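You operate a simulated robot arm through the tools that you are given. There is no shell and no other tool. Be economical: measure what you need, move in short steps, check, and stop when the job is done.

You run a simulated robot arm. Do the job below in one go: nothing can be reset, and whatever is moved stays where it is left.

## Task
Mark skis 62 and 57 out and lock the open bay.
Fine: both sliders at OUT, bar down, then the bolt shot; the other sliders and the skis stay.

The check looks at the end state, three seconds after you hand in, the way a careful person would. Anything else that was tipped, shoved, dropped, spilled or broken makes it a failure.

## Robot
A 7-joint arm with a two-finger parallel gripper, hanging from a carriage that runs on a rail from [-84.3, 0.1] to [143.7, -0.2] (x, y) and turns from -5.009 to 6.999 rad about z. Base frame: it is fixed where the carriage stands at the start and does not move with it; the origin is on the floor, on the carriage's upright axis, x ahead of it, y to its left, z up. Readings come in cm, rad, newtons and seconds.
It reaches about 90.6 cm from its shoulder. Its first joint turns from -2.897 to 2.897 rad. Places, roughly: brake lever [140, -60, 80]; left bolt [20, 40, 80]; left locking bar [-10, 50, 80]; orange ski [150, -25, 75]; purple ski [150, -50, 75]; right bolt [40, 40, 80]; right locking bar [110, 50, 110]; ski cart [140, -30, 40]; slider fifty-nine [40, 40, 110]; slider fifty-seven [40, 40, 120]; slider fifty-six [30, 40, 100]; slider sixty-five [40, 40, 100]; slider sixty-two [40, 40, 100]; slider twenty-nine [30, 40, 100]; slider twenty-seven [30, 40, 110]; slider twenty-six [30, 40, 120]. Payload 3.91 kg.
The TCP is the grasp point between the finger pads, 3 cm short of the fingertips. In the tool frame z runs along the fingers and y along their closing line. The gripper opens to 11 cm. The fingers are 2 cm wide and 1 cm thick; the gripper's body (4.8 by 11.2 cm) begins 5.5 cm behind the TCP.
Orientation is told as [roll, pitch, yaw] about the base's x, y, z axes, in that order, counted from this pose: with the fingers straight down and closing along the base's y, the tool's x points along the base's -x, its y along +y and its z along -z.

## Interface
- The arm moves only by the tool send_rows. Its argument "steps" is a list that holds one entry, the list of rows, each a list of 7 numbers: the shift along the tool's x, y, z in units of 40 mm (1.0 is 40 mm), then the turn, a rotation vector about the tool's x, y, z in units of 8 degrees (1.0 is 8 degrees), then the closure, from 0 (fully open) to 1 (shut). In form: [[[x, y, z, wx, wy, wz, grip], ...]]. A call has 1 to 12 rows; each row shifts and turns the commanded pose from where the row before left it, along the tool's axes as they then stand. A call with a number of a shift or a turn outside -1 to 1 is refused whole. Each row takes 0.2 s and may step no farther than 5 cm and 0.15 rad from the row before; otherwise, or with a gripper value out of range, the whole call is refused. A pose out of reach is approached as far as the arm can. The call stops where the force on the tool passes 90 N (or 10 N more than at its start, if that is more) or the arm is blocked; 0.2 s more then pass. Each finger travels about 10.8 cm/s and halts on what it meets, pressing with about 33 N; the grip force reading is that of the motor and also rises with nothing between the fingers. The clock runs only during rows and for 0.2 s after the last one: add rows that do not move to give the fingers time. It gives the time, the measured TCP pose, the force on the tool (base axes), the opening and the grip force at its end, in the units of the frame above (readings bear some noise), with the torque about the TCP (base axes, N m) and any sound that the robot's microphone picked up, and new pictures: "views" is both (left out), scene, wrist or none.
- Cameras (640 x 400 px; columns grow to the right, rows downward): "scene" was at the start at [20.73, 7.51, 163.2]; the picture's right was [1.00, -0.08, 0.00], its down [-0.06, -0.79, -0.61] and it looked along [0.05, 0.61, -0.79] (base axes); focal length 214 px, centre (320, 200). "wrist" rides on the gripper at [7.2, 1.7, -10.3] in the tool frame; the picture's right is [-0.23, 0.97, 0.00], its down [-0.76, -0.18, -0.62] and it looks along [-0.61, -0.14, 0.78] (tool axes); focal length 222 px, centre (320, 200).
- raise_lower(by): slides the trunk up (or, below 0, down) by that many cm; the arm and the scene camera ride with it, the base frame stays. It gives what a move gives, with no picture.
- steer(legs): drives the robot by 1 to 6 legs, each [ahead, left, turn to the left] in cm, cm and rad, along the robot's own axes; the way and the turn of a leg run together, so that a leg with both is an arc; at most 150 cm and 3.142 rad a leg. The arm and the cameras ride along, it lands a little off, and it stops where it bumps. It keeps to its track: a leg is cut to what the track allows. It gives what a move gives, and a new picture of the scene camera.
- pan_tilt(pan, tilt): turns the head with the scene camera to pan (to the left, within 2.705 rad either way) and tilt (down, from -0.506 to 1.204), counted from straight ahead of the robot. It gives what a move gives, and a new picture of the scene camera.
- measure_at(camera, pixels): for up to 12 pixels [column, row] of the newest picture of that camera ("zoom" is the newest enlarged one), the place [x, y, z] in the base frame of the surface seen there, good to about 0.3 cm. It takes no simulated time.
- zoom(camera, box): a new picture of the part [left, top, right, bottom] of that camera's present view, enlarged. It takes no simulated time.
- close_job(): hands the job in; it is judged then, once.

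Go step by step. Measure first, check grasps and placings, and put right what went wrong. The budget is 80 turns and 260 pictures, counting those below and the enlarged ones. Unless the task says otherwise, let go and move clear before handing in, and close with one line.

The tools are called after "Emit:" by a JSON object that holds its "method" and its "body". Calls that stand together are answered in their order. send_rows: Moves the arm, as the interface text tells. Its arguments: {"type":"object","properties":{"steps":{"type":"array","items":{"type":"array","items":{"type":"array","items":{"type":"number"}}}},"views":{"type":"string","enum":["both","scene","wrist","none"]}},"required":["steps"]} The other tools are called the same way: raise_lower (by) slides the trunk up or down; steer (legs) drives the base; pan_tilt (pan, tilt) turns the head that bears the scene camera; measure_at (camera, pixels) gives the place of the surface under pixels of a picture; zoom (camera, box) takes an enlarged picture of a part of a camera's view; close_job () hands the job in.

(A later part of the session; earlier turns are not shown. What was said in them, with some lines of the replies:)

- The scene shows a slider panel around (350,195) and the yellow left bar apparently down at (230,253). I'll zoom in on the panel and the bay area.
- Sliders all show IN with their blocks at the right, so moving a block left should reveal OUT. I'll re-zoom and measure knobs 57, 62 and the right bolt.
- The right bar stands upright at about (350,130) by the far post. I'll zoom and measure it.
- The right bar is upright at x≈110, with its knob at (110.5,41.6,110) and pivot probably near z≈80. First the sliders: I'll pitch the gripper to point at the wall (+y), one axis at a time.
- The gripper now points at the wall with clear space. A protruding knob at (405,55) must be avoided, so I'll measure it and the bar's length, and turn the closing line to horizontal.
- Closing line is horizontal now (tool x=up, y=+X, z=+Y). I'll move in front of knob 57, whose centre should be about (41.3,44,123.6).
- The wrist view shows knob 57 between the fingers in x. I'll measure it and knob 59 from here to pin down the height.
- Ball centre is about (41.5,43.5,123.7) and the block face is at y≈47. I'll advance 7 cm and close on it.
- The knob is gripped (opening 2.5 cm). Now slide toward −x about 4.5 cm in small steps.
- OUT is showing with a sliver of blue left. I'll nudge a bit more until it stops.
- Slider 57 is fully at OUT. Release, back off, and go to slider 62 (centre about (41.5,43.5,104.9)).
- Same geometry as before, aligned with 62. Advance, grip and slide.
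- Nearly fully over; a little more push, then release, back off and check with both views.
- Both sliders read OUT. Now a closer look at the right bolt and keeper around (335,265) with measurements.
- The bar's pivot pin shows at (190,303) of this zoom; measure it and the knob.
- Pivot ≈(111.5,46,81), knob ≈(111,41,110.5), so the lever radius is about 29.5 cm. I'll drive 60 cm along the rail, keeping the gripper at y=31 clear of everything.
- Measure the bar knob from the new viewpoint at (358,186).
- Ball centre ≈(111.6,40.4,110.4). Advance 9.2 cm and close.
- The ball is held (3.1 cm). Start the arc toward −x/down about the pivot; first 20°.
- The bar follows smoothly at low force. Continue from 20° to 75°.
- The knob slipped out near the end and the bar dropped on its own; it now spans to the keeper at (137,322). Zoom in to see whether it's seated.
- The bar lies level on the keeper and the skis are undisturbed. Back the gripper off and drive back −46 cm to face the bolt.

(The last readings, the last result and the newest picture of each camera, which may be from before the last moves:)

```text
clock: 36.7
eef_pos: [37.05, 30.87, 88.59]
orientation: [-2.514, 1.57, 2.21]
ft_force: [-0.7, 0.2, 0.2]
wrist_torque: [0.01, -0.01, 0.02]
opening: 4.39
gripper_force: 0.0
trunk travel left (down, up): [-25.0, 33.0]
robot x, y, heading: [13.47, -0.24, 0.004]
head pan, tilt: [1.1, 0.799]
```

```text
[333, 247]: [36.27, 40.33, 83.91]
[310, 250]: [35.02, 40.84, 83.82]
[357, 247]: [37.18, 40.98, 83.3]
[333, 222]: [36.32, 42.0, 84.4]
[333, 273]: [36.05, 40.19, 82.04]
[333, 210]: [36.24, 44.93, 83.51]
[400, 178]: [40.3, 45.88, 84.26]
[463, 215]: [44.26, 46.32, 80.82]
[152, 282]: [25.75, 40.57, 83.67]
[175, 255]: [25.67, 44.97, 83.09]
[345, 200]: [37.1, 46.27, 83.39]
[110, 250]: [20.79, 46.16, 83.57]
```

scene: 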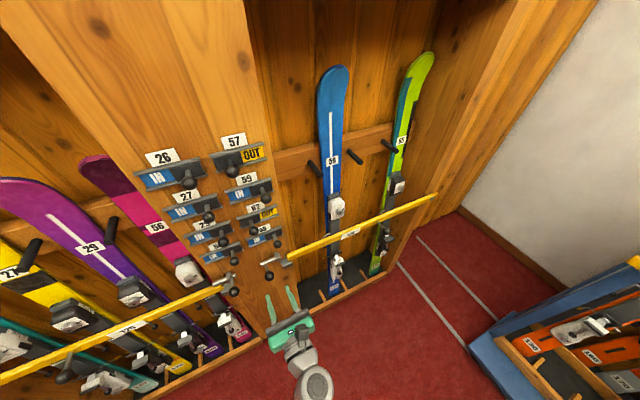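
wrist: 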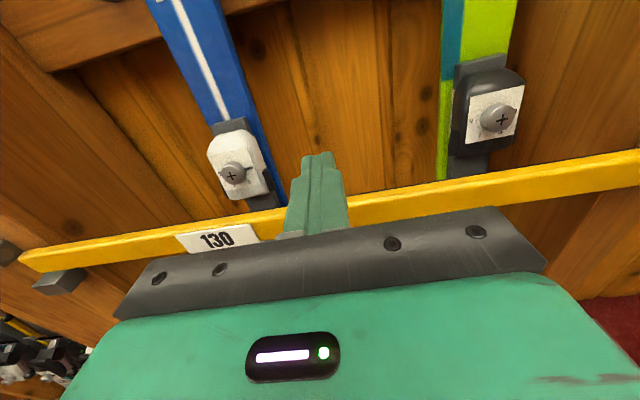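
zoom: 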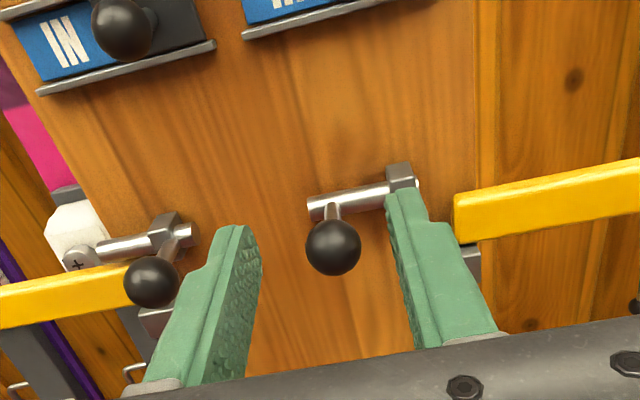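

Bolt ball centre ≈(36.1,41.3,83.2); the left shot bolt has its stem right beside its guide, so expect about 2.7 cm of travel. Align and advance, then grip.

Emit:
{"method": "send_rows", "body": {"steps": [[[-0.66, -0.12, 0, 0, 0, 0, 0.6], [-0.66, -0.12, 0, 0, 0, 0, 0.6], [0, 0, 0.62, 0, 0, 0, 0.6], [0, 0, 0.62, 0, 0, 0, 0.6], [0, 0, 0.62, 0, 0, 0, 0.6], [0, 0, 0.62, 0, 0, 0, 0.6], [0, 0, 0, 0, 0, 0, 1], [0, 0, 0, 0, 0, 0, 1], [0, 0, 0, 0, 0, 0, 1]]], "views": "wrist"}}

Emit:
{"method": "zoom", "body": {"camera": "wrist", "box": [160, 50, 480, 250]}}

```text
clock: 38.7
eef_pos: [36.24, 40.86, 83.46]
orientation: [1.244, 1.568, -0.319]
ft_force: [14.1, 2.0, -3.2]
wrist_torque: [-0.06, 0.0, -0.51]
opening: 3.12
gripper_force: 45.1
trunk travel left (down, up): [-25.0, 33.0]
robot x, y, heading: [13.36, -0.43, 0.016]
head pan, tilt: [1.1, 0.799]
```

wrist: 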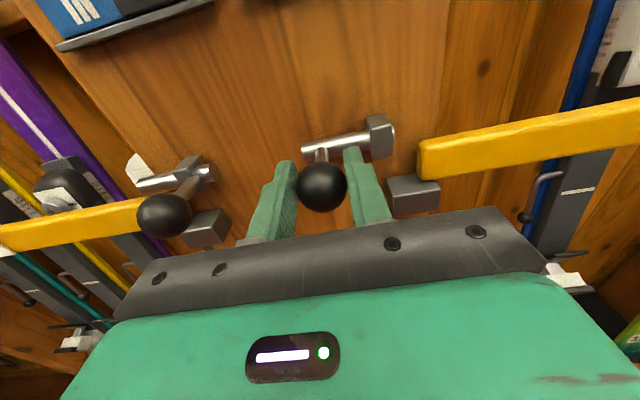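

```text
2.00 times, centred on (320, 150) of wrist
```

zoom: 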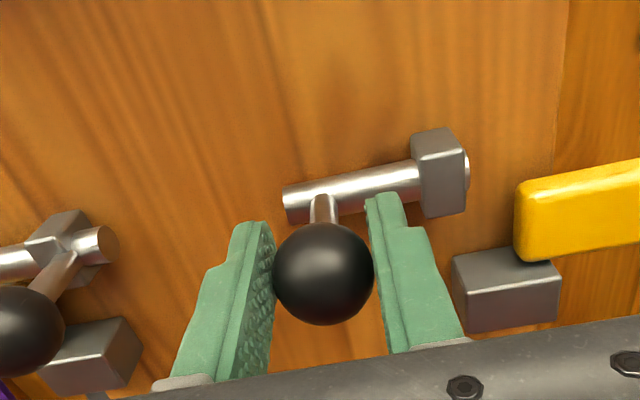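

Gripped. Slide +x in small steps and watch the force.

Emit:
{"method": "send_rows", "body": {"steps": [[[0, 0.15, 0, 0, 0, 0, 1], [0, 0.15, 0, 0, 0, 0, 1], [0, 0.15, 0, 0, 0, 0, 1], [0, 0.15, 0, 0, 0, 0, 1], [0, 0.15, 0, 0, 0, 0, 1], [0, 0, 0, 0, 0, 0, 1]]], "views": "wrist"}}

Emit:
{"method": "zoom", "body": {"camera": "wrist", "box": [160, 50, 480, 250]}}

```text
clock: 40.1
eef_pos: [38.89, 40.91, 83.37]
orientation: [-1.231, 1.569, -2.79]
ft_force: [-1.9, -4.6, 6.7]
wrist_torque: [0.37, 0.09, 0.18]
opening: 3.14
gripper_force: 44.8
trunk travel left (down, up): [-25.0, 33.0]
robot x, y, heading: [13.8, -0.16, 0.015]
head pan, tilt: [1.1, 0.799]
```

wrist: 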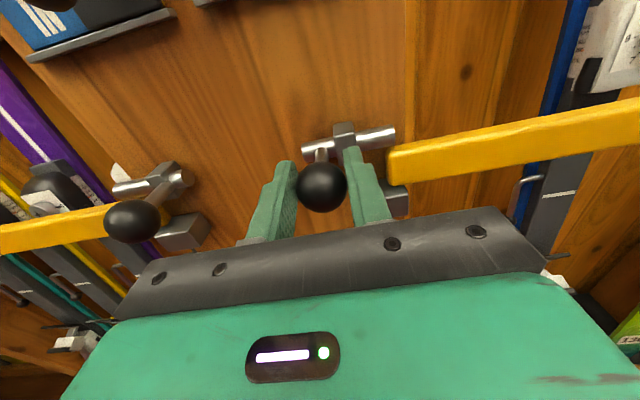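

```text
2.00 times, centred on (320, 150) of wrist
```

zoom: 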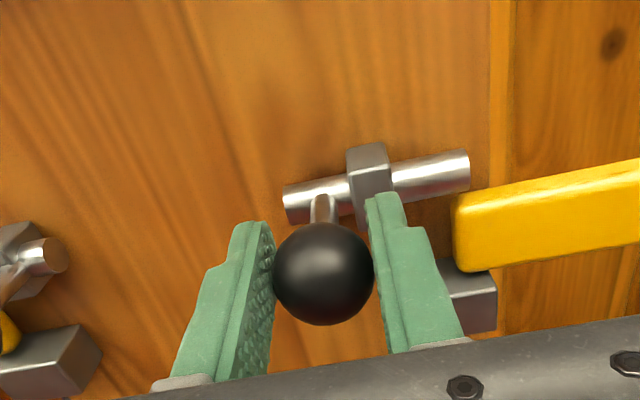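

The rod is moving freely, not yet over the bar. Continue.

Emit:
{"method": "send_rows", "body": {"steps": [[[0, 0.1, 0, 0, 0, 0, 1], [0, 0.1, 0, 0, 0, 0, 1], [0, 0.1, 0, 0, 0, 0, 1], [0, 0, 0, 0, 0, 0, 1]]], "views": "wrist"}}

Emit:
{"method": "zoom", "body": {"camera": "wrist", "box": [160, 50, 480, 250]}}

```text
clock: 41.1
eef_pos: [40.19, 40.89, 83.4]
orientation: [-2.433, 1.57, 2.292]
ft_force: [-0.5, -1.3, 4.0]
wrist_torque: [-0.26, 0.03, -0.03]
opening: 3.13
gripper_force: 45.2
trunk travel left (down, up): [-25.0, 33.0]
robot x, y, heading: [13.94, 0.09, 0.008]
head pan, tilt: [1.1, 0.799]
```

wrist: 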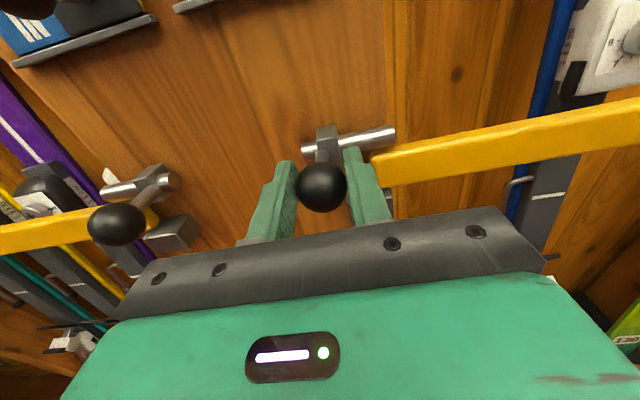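

```text
2.00 times, centred on (320, 150) of wrist
```

zoom: 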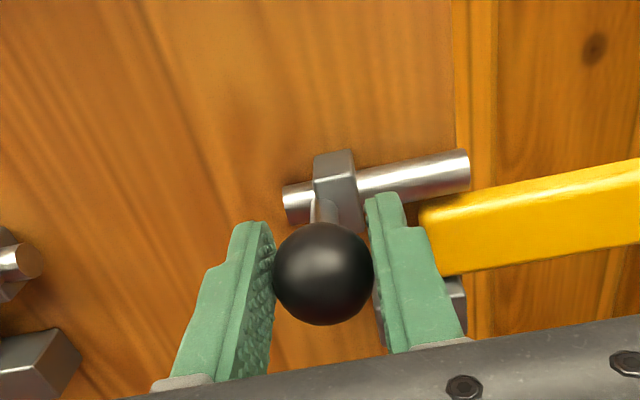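

Still moving freely, rod end now just above the bar tip. Continue to the stop.

Emit:
{"method": "send_rows", "body": {"steps": [[[0, 0.1, 0, 0, 0, 0, 1], [0, 0.1, 0, 0, 0, 0, 1], [0, 0.1, 0, 0, 0, 0, 1], [0, 0, 0, 0, 0, 0, 1]]], "views": "wrist"}}

Emit:
{"method": "zoom", "body": {"camera": "wrist", "box": [160, 50, 480, 250]}}

```text
clock: 42.1
eef_pos: [40.27, 41.0, 83.41]
orientation: [-2.199, 1.562, 2.534]
ft_force: [-37.9, -14.5, 30.1]
wrist_torque: [-0.52, 0.32, 0.48]
opening: 3.16
gripper_force: 45.1
trunk travel left (down, up): [-25.0, 33.0]
robot x, y, heading: [13.35, -0.04, 0.013]
head pan, tilt: [1.1, 0.799]
```

wrist: 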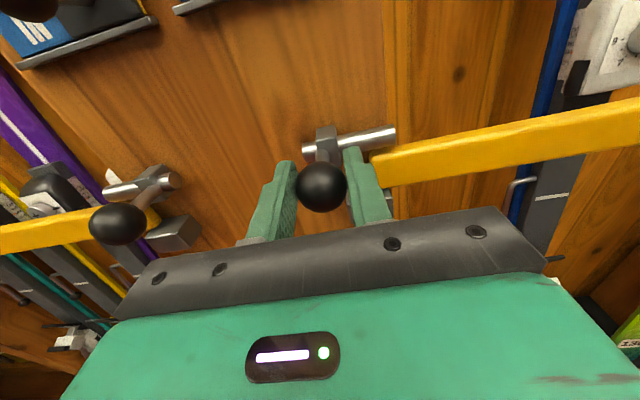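

```text
2.00 times, centred on (320, 150) of wrist
```

zoom: 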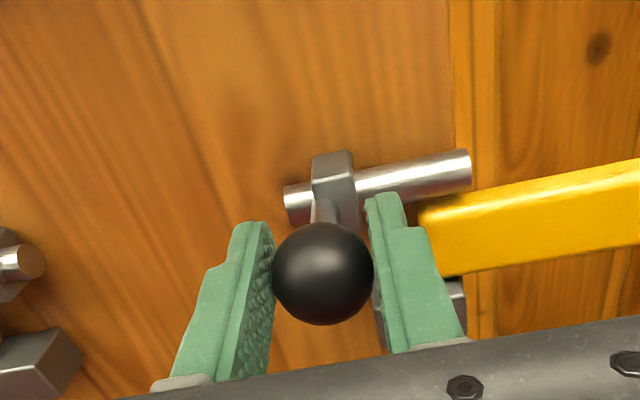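

It stops at x≈40.3 with force rising to 38 N — likely end of travel. Compare rod ends with the left (shot) bolt.

Emit:
{"method": "measure_at", "body": {"camera": "zoom", "pixels": [[462, 165], [335, 165], [295, 200], [428, 225], [335, 205], [322, 212]]}}

Emit:
{"method": "measure_at", "body": {"camera": "wrist", "pixels": [[106, 193], [174, 180], [150, 175], [98, 222], [118, 220], [150, 195]]}}

```text
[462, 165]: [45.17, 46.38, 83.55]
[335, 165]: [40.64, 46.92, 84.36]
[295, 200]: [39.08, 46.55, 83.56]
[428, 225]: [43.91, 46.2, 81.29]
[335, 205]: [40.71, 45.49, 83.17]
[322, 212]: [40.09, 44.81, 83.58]
```

```text
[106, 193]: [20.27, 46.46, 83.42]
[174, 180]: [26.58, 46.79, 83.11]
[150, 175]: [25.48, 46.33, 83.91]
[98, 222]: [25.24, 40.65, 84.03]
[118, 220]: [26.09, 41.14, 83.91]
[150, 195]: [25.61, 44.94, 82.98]
```

Bolt spans x 38.9–45.4 over the bar tip at 43.8, mirroring the left bolt (20.1–26.6): fully shot. Ease the command back, release and retreat.

Emit:
{"method": "send_rows", "body": {"steps": [[[0, -0.25, 0, 0, 0, 0, 1], [0, 0, 0, 0, 0, 0, 0.6], [0, 0, 0, 0, 0, 0, 0.6], [0, 0, 0, 0, 0, 0, 0.6], [0, 0, -0.6, 0, 0, 0, 0.6], [0, 0, -0.6, 0, 0, 0, 0.6], [0, 0, -0.6, 0, 0, 0, 0.6], [0, 0, -0.6, 0, 0, 0, 0.6], [0, 0, -0.6, 0, 0, 0, 0.6], [0, 0, -0.6, 0, 0, 0, 0.6]]], "views": "both"}}

Emit:
{"method": "zoom", "body": {"camera": "wrist", "box": [160, 50, 480, 250]}}

Emit:
{"method": "zoom", "body": {"camera": "scene", "box": [120, 110, 330, 300]}}

```text
clock: 44.3
eef_pos: [40.45, 26.59, 83.35]
orientation: [-2.507, 1.569, 2.218]
ft_force: [0.3, -0.4, 0.7]
wrist_torque: [-0.02, 0.02, -0.04]
opening: 4.37
gripper_force: 0.0
trunk travel left (down, up): [-25.0, 33.0]
robot x, y, heading: [13.46, 0.13, 0.009]
head pan, tilt: [1.1, 0.799]
```

scene: 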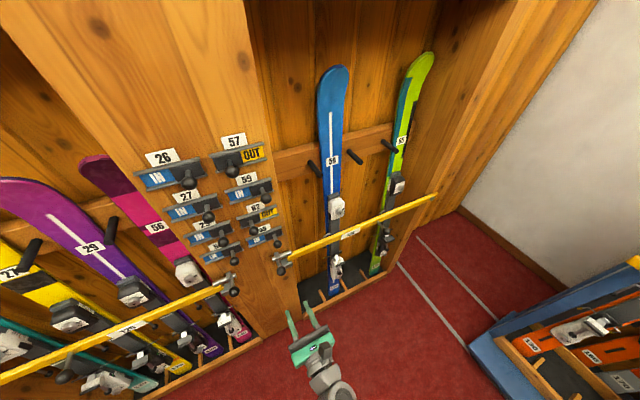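
wrist: 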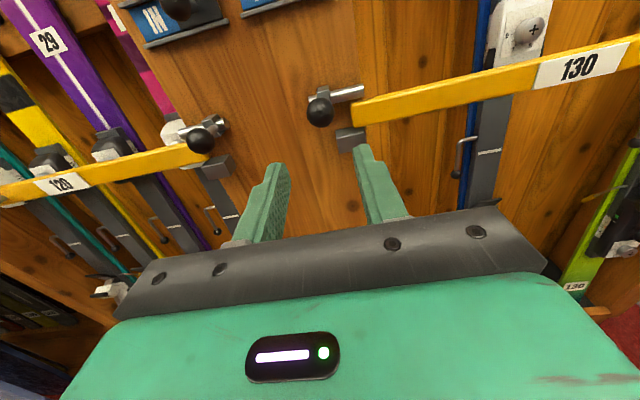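

```text
2.00 times, centred on (320, 150) of wrist
```

zoom: 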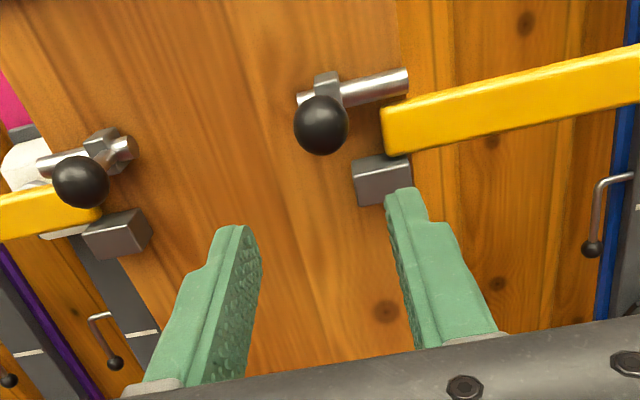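

```text
2.11 times, centred on (225, 205) of scene
```

zoom: 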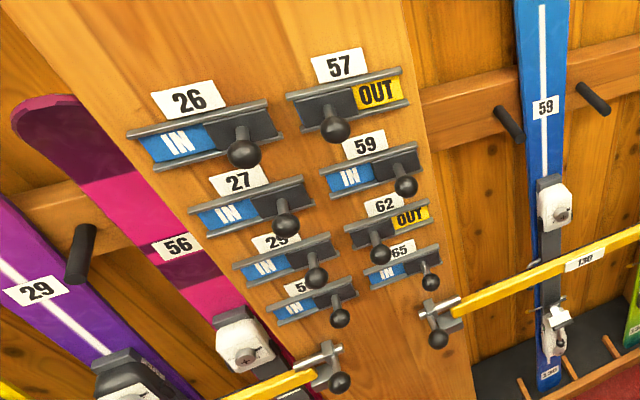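

The sliders for 57 and 62 read OUT and the other sliders still read IN. The right bar rests on its keeper with the bolt shot over it, matching the left side, and the gripper is clear, so I'm handing in.

Emit:
{"method": "close_job", "body": {}}

```text
The job is handed in.
```

Sliders 62 and 57 are at OUT and the right bay's bar is down with its bolt shot. The bar's knob slipped out of the gripper near the end, so the bar dropped the last part onto its keeper. It sits level there, and the other sliders and the skis look undisturbed.
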